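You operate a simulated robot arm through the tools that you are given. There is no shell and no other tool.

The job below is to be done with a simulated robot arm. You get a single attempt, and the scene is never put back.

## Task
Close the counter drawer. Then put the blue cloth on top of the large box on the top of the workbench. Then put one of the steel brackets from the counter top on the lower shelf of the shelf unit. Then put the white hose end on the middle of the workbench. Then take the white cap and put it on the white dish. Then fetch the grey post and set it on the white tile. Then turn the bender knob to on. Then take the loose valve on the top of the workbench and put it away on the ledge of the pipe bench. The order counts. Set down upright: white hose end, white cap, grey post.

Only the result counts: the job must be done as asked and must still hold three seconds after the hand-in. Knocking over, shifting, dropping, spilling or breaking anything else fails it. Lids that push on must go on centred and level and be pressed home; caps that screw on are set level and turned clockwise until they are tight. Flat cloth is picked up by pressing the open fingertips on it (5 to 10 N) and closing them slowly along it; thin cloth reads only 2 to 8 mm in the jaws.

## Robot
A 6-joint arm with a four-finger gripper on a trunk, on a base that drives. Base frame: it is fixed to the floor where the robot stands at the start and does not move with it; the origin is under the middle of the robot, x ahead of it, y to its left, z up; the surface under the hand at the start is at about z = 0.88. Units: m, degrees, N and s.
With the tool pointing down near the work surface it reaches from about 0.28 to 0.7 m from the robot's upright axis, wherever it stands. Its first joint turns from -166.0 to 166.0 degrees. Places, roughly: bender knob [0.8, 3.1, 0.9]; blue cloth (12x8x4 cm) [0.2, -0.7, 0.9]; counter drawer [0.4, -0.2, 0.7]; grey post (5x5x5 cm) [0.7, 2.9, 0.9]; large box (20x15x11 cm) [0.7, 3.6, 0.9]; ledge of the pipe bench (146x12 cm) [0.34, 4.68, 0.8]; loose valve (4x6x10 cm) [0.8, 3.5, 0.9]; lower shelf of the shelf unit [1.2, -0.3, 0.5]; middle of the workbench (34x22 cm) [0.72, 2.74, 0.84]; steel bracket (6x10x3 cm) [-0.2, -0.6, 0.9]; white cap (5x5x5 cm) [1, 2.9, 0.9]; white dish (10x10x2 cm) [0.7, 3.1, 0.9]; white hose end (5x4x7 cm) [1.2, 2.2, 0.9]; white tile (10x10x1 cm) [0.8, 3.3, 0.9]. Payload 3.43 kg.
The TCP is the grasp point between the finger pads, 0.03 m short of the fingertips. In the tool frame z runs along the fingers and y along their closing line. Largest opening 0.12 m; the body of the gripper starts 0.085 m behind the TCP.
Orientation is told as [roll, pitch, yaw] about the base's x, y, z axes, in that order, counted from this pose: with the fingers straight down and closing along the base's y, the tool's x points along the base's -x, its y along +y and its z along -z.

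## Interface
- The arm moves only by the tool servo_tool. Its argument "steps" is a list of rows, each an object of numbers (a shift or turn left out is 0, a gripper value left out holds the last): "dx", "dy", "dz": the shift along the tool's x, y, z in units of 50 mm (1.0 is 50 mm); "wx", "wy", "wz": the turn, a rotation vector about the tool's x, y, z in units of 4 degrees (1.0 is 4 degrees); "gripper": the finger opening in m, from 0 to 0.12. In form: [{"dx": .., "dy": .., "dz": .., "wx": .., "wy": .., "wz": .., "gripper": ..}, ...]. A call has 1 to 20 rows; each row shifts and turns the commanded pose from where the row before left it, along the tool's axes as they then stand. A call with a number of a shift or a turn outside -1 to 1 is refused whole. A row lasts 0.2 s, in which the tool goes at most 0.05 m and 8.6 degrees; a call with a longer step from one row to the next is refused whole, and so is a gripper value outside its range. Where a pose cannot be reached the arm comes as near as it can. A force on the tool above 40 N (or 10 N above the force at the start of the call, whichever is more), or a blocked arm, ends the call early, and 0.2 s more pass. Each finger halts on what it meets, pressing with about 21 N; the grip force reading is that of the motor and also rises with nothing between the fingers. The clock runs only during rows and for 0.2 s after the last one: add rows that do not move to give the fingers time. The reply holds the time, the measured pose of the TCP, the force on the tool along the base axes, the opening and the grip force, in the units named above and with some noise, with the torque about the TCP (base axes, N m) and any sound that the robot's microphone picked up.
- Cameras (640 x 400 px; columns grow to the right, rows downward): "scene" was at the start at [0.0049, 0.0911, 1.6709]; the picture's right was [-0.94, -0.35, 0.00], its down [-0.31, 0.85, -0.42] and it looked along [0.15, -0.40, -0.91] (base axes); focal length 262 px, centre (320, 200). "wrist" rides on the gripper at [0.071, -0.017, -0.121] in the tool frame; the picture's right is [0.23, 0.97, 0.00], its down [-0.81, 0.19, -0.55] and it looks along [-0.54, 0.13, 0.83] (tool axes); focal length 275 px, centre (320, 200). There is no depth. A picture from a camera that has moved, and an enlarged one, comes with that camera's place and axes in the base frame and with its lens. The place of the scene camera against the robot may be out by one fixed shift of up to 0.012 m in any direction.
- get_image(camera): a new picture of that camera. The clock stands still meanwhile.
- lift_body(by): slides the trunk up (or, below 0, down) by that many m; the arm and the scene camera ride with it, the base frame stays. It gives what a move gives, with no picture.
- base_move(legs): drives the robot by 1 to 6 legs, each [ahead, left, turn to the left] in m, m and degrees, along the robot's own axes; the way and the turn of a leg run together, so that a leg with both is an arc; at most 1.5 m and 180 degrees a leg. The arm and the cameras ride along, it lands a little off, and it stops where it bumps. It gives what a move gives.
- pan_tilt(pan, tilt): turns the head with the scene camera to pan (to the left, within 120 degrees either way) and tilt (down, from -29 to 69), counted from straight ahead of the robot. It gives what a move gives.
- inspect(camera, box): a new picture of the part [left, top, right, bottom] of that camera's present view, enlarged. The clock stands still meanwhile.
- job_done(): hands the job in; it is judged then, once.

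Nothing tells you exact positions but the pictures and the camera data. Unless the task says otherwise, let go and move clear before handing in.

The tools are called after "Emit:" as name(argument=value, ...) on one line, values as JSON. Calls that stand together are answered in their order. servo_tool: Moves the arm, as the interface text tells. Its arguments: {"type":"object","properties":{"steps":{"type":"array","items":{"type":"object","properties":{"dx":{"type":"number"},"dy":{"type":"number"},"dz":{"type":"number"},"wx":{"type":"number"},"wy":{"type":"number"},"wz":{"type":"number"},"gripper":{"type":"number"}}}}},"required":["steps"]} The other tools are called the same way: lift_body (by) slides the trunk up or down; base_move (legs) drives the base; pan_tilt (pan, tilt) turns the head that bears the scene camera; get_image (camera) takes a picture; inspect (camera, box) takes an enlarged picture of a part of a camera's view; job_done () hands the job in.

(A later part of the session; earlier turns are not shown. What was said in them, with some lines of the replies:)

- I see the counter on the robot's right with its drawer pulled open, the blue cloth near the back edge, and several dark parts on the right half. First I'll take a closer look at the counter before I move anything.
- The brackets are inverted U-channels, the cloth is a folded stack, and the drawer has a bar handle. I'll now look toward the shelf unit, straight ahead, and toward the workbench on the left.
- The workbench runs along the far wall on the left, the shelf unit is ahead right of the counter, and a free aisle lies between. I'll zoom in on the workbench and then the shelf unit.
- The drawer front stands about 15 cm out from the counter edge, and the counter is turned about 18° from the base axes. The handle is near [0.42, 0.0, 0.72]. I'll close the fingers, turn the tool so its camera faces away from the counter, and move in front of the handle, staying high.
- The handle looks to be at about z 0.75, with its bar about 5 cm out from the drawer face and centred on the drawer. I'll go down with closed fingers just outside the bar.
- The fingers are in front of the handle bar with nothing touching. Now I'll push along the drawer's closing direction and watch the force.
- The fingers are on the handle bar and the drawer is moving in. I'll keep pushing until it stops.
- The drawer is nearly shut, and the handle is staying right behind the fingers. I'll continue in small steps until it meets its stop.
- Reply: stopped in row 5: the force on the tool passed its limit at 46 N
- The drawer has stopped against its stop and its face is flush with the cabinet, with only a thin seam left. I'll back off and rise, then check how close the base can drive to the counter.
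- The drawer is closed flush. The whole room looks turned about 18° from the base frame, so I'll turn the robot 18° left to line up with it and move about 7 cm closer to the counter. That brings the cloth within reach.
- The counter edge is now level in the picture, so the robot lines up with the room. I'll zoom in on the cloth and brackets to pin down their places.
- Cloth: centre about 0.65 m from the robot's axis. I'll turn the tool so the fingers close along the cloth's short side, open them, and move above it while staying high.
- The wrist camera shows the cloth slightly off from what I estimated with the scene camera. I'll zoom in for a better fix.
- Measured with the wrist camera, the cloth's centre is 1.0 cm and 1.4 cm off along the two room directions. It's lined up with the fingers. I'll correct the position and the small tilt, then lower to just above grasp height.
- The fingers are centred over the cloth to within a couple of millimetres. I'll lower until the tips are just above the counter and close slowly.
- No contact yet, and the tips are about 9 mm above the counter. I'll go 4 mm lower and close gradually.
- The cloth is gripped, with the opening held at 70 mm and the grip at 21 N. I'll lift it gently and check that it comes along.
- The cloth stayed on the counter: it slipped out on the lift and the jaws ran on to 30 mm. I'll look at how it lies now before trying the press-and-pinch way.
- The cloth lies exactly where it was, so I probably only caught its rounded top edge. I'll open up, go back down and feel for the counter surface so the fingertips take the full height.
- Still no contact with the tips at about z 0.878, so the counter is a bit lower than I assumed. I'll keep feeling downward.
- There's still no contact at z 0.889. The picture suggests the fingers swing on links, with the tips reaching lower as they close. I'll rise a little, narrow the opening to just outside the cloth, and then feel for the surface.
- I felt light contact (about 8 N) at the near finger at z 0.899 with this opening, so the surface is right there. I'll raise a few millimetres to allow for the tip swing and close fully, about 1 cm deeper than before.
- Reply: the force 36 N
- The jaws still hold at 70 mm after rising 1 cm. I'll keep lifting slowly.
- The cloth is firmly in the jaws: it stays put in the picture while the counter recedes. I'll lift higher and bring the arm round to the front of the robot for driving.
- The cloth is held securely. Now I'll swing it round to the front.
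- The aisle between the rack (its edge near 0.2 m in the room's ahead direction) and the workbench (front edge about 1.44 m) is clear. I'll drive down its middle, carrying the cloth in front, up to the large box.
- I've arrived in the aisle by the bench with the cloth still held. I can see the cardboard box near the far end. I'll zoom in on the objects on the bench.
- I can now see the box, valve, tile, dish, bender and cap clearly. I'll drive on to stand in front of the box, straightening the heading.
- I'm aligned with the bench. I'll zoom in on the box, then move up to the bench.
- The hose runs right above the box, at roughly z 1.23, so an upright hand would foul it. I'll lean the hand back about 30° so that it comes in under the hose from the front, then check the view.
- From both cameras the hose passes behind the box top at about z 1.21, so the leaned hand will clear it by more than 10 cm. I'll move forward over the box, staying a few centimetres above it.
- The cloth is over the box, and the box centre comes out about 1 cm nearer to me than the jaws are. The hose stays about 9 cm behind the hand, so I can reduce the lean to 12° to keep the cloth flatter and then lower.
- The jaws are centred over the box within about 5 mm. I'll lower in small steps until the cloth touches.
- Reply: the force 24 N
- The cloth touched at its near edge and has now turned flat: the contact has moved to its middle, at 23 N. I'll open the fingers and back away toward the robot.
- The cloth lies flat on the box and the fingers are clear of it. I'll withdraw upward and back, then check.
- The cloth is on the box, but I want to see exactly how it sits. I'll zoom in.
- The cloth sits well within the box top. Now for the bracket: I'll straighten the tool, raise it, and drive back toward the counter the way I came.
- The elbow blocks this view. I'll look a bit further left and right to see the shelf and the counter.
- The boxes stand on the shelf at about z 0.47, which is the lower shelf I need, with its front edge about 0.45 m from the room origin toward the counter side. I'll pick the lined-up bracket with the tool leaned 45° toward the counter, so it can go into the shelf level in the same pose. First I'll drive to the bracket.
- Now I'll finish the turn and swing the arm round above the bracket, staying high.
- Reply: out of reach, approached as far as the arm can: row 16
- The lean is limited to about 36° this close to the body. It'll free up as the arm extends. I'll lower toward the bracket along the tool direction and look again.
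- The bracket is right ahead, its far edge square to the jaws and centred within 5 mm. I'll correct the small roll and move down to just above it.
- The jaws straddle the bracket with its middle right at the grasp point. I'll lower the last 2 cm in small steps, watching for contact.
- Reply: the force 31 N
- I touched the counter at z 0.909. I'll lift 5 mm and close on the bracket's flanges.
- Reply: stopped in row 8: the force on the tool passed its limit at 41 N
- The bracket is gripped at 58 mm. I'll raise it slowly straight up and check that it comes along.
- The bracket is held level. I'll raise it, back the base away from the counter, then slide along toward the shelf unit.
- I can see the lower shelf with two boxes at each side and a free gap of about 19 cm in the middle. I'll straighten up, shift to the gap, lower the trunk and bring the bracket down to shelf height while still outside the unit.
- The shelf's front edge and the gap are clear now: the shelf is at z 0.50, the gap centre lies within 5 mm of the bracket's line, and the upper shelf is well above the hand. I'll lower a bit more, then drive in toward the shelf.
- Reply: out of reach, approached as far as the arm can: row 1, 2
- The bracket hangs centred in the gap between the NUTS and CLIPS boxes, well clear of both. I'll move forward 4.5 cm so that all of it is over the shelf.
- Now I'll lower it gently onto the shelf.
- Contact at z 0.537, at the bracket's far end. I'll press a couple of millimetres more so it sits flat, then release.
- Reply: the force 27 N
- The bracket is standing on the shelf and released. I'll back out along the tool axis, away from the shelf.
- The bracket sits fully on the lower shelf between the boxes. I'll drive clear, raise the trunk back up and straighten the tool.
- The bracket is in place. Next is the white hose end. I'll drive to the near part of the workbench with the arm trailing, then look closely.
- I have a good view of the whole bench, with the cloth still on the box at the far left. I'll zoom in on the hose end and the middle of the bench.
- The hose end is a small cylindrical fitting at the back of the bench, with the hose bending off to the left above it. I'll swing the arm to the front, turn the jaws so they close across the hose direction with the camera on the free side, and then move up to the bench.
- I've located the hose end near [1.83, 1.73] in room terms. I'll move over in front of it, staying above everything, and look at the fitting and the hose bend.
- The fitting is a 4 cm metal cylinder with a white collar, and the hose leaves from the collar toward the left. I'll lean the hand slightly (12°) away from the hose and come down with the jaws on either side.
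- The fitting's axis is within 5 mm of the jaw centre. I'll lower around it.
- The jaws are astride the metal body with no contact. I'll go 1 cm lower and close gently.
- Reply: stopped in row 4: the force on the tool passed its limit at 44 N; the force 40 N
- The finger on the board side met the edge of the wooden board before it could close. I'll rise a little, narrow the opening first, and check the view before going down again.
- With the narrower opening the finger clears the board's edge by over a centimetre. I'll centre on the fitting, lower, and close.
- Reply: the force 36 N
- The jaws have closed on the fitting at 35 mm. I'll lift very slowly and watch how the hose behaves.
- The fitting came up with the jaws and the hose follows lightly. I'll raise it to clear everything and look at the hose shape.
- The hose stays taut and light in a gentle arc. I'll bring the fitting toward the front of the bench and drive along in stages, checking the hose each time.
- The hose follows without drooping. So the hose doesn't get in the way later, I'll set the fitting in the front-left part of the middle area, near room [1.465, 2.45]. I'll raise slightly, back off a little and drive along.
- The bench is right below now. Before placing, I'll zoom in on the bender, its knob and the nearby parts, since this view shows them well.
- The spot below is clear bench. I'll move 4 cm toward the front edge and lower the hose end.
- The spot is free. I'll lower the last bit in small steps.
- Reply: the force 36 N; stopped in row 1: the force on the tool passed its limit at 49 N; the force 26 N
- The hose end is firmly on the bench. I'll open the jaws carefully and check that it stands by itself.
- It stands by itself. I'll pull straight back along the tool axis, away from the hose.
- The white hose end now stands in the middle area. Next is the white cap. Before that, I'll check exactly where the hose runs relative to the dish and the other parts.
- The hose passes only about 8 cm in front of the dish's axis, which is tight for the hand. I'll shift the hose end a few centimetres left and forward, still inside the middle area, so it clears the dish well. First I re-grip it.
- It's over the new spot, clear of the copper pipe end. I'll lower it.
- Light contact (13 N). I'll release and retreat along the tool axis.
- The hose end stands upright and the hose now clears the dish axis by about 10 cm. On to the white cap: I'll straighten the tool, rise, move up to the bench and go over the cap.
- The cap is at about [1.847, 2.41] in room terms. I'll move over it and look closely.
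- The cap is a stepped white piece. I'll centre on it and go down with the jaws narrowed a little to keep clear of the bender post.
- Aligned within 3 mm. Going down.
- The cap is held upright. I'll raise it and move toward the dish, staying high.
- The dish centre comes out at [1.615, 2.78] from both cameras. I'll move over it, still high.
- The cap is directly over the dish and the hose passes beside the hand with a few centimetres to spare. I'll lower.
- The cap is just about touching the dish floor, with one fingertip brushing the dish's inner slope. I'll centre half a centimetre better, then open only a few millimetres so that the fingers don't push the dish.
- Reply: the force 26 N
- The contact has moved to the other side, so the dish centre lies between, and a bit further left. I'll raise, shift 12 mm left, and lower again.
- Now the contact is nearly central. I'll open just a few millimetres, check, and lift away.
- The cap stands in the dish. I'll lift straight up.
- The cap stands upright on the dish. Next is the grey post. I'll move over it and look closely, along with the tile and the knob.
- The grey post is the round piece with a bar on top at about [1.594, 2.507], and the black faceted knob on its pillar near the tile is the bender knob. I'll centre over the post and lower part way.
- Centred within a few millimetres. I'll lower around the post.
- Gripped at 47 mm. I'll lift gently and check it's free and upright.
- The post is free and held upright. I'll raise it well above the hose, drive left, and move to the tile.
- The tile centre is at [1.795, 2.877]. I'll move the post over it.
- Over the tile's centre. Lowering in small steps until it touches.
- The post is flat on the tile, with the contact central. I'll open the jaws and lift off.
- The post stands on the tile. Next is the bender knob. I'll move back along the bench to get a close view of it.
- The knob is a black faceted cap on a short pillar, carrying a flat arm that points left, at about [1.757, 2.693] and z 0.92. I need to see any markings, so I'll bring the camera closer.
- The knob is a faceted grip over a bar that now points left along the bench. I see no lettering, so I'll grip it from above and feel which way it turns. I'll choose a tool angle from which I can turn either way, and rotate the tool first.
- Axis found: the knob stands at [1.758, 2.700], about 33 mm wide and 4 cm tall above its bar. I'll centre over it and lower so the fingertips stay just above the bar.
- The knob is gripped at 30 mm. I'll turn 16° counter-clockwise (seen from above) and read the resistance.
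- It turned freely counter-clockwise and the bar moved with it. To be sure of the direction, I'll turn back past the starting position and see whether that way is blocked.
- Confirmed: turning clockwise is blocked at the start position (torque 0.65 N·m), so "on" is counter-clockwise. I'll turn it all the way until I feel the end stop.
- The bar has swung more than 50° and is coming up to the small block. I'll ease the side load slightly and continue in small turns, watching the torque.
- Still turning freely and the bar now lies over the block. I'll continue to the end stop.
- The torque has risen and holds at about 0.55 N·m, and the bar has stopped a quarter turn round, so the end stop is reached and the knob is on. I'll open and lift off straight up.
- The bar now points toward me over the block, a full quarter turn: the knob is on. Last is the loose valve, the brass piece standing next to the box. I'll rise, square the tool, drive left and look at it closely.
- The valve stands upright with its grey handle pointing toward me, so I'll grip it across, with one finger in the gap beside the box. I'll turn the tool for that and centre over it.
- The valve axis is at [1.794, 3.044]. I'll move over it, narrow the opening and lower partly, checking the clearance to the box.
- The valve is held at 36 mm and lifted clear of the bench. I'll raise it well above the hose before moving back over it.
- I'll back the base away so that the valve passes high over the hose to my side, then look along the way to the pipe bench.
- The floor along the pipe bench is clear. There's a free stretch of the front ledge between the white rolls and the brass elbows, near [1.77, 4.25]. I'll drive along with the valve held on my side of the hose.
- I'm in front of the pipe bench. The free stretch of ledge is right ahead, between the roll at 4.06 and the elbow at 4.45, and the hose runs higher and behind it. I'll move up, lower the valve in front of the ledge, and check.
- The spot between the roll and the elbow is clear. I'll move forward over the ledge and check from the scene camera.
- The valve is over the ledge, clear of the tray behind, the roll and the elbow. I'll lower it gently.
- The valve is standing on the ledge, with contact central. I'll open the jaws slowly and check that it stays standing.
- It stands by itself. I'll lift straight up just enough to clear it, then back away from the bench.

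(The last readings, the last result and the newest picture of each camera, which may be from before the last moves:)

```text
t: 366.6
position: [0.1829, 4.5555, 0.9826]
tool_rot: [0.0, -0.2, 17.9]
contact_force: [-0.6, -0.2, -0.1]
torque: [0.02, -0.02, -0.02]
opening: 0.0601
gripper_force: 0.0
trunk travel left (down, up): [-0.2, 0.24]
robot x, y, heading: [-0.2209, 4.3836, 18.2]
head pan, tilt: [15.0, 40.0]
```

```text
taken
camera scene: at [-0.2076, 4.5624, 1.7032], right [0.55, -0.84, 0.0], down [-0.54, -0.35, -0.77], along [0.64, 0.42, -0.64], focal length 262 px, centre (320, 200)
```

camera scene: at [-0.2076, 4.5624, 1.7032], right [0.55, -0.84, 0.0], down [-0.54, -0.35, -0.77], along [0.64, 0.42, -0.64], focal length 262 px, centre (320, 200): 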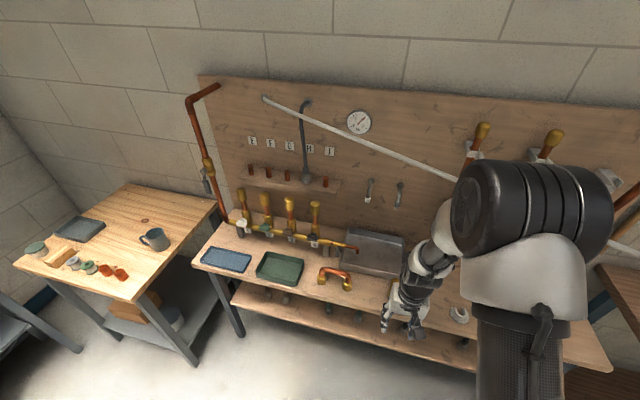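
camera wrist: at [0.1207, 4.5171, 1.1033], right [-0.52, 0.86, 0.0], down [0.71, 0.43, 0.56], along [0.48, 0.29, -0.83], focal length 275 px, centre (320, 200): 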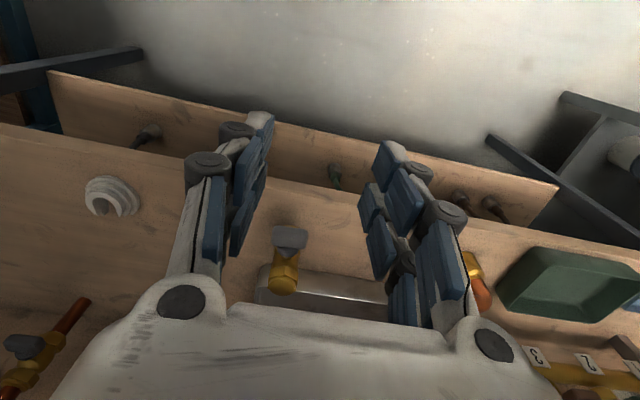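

The valve stands on the ledge in front of the tray. Before handing in, I'll look back over the workbench to check that everything else is still as I left it.

Emit:
inspect(camera="wrist", box=[220, 190, 380, 320])

Emit:
base_move(legs=[[-0.25, 0, 0], [0, -1.2, 0]])

Emit:
pan_tilt(pan=0, tilt=40)

Emit:
get_image(camera="scene")

```text
3.08 times, centred on (300, 255) of wrist
camera zoom: at [0.1207, 4.5171, 1.1033], right [-0.52, 0.86, 0.0], down [0.71, 0.43, 0.56], along [0.48, 0.29, -0.83], focal length 847 px, centre (382, 31)
```

zoom: 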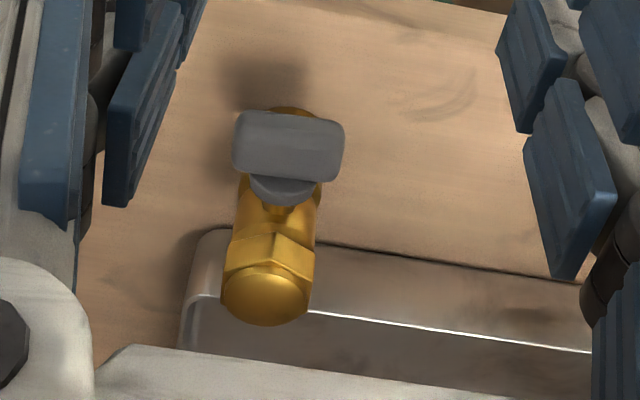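

```text
t: 374.0
position: [0.3113, 3.3532, 0.9813]
tool_rot: [0.0, -0.2, 17.5]
contact_force: [0.4, 0.0, 0.3]
torque: [0.02, -0.01, -0.01]
opening: 0.0601
gripper_force: 0.0
trunk travel left (down, up): [-0.2, 0.24]
robot x, y, heading: [-0.091, 3.185, 17.7]
head pan, tilt: [15.0, 40.0]
```

```text
t: 374.8
position: [0.3119, 3.3536, 0.984]
tool_rot: [0.0, -0.2, 17.5]
contact_force: [0.8, 0.9, 0.2]
torque: [0.0, -0.02, 0.03]
opening: 0.0602
gripper_force: 0.2
trunk travel left (down, up): [-0.2, 0.24]
robot x, y, heading: [-0.093, 3.1821, 17.7]
head pan, tilt: [0.0, 40.0]
```

```text
taken
camera scene: at [-0.0708, 3.3433, 1.7032], right [0.31, -0.95, 0.0], down [-0.61, -0.2, -0.77], along [0.73, 0.24, -0.64], focal length 262 px, centre (320, 200)
```

scene: 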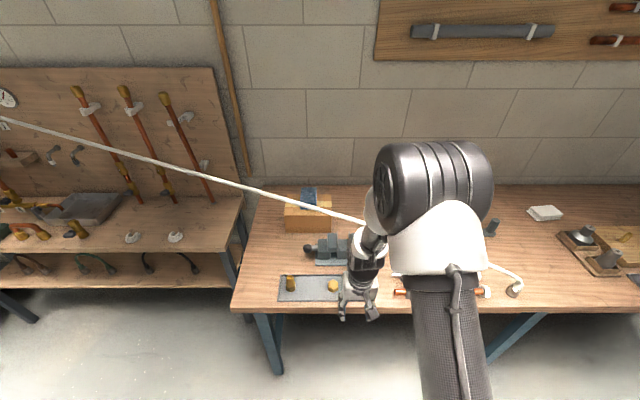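

From here I can see the valve on the ledge, the cloth on the box and the hose end standing. The arm hides the middle, so I'll swing it left to see the rest.

Emit:
servo_tool(steps=[{"dy": 0.6, "dz": -0.5}, {"dy": 0.8, "dz": -0.5}, {"dy": 0.8, "dz": -0.5}, {"dy": 0.9}, {"dy": 0.9}, {"dy": 0.9}, {"dy": 0.9}, {}])

Emit:
pan_tilt(pan=-25, tilt=40)

Emit:
get_image(camera="scene")

```text
t: 376.6
position: [0.2208, 3.6286, 1.0576]
tool_rot: [0.0, -0.2, 17.4]
contact_force: [1.1, 0.2, -0.6]
torque: [0.01, 0.0, 0.02]
opening: 0.0599
gripper_force: 0.0
trunk travel left (down, up): [-0.2, 0.24]
robot x, y, heading: [-0.0975, 3.1814, 17.6]
head pan, tilt: [0.0, 40.0]
```

```text
t: 377.5
position: [0.2219, 3.6288, 1.0574]
tool_rot: [0.1, -0.3, 17.6]
contact_force: [-0.7, -0.9, -0.3]
torque: [0.0, -0.03, -0.03]
opening: 0.0599
gripper_force: 0.1
trunk travel left (down, up): [-0.2, 0.24]
robot x, y, heading: [-0.0933, 3.1823, 17.7]
head pan, tilt: [-25.0, 40.0]
```

```text
taken
camera scene: at [-0.0673, 3.3067, 1.7032], right [-0.12, -0.99, 0.0], down [-0.64, 0.08, -0.77], along [0.76, -0.09, -0.64], focal length 262 px, centre (320, 200)
```

scene: 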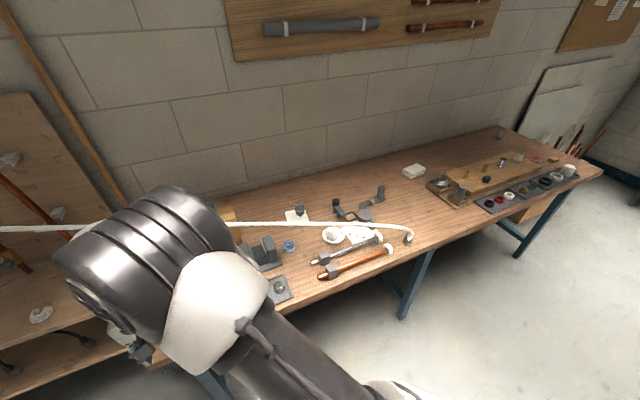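

Emit:
inspect(camera="scene", box=[260, 170, 430, 280])

Emit:
pan_tilt(pan=35, tilt=35)

Emit:
get_image(camera="scene")

```text
3.64 times, centred on (345, 225) of scene
camera zoom: at [-0.0673, 3.3067, 1.7032], right [-0.12, -0.99, 0.0], down [-0.64, 0.08, -0.77], along [0.76, -0.09, -0.64], focal length 952 px, centre (229, 109)
```

zoom: 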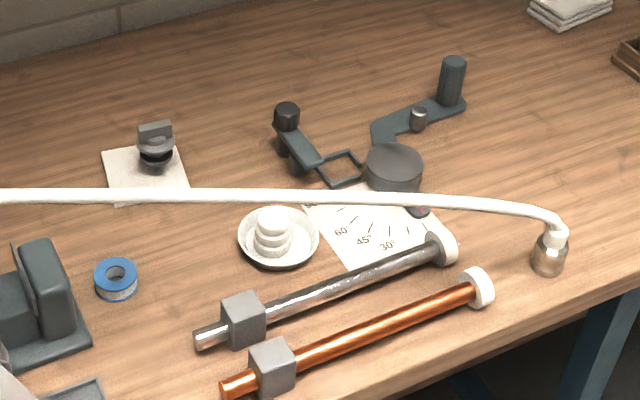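

```text
t: 378.8
position: [0.2224, 3.6286, 1.0575]
tool_rot: [0.0, -0.3, 17.4]
contact_force: [-1.1, -0.7, -0.5]
torque: [-0.02, 0.03, 0.02]
opening: 0.0601
gripper_force: 0.2
trunk travel left (down, up): [-0.2, 0.24]
robot x, y, heading: [-0.0924, 3.1821, 18.1]
head pan, tilt: [35.0, 35.0]
```

```text
taken
camera scene: at [-0.0984, 3.3872, 1.7108], right [0.8, -0.6, 0.0], down [-0.35, -0.46, -0.82], along [0.5, 0.65, -0.57], focal length 262 px, centre (320, 200)
```

scene: 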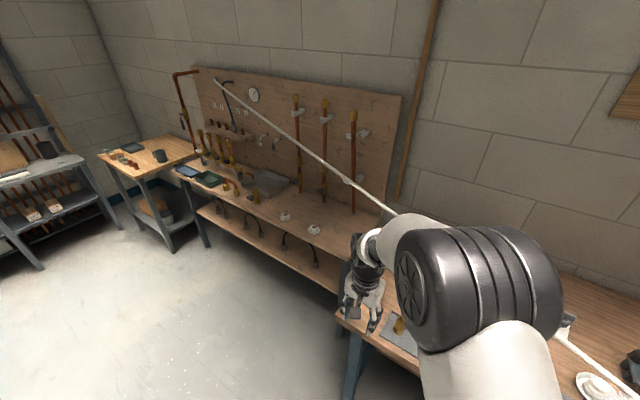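

Everything checks out:
- The drawer is shut and the bracket is on the lower shelf.
- The cloth lies on the box and the hose end stands in the middle area.
- The cap is on the dish and the post stands on the tile.
- The knob's bar is a quarter turn round, at "on".
- The valve stands on the ledge.

The hand is empty and clear of everything, so I'll hand the job in.

Emit:
job_done()

```text
The job is handed in.
```

I did all eight steps in the order you gave and handed the job in. No verdict came back, so this is what I could see before handing in.

1. **Counter drawer:** I pushed it to its stop, and its face sat flush with the cabinet.
2. **Blue cloth:** It lies flat within the top of the large box. It slipped out on the first try and came up on the second.
3. **Steel bracket:** It sits fully on the lower shelf, in the gap between the NUTS and CLIPS boxes.
4. **White hose end:** It stands upright in the front-left part of the middle area. I moved it a second time so the hose would clear the dish.
5. **White cap:** It stands upright in the white dish, slightly off centre.
6. **Grey post:** It stands upright on the white tile, about 1–2 cm off centre.
7. **Bender knob:** I turned it a quarter turn counter-clockwise to its end stop. It has no lettering, so I took "on" to be the only way it would turn.
8. **Loose valve:** It stands upright on the ledge of the pipe bench, between a white roll and the copper elbow.

While reaching for the hose end, one finger pressed on the edge of the wooden board at about 36 N. The board didn't appear to move. The hand ended empty and clear of everything.
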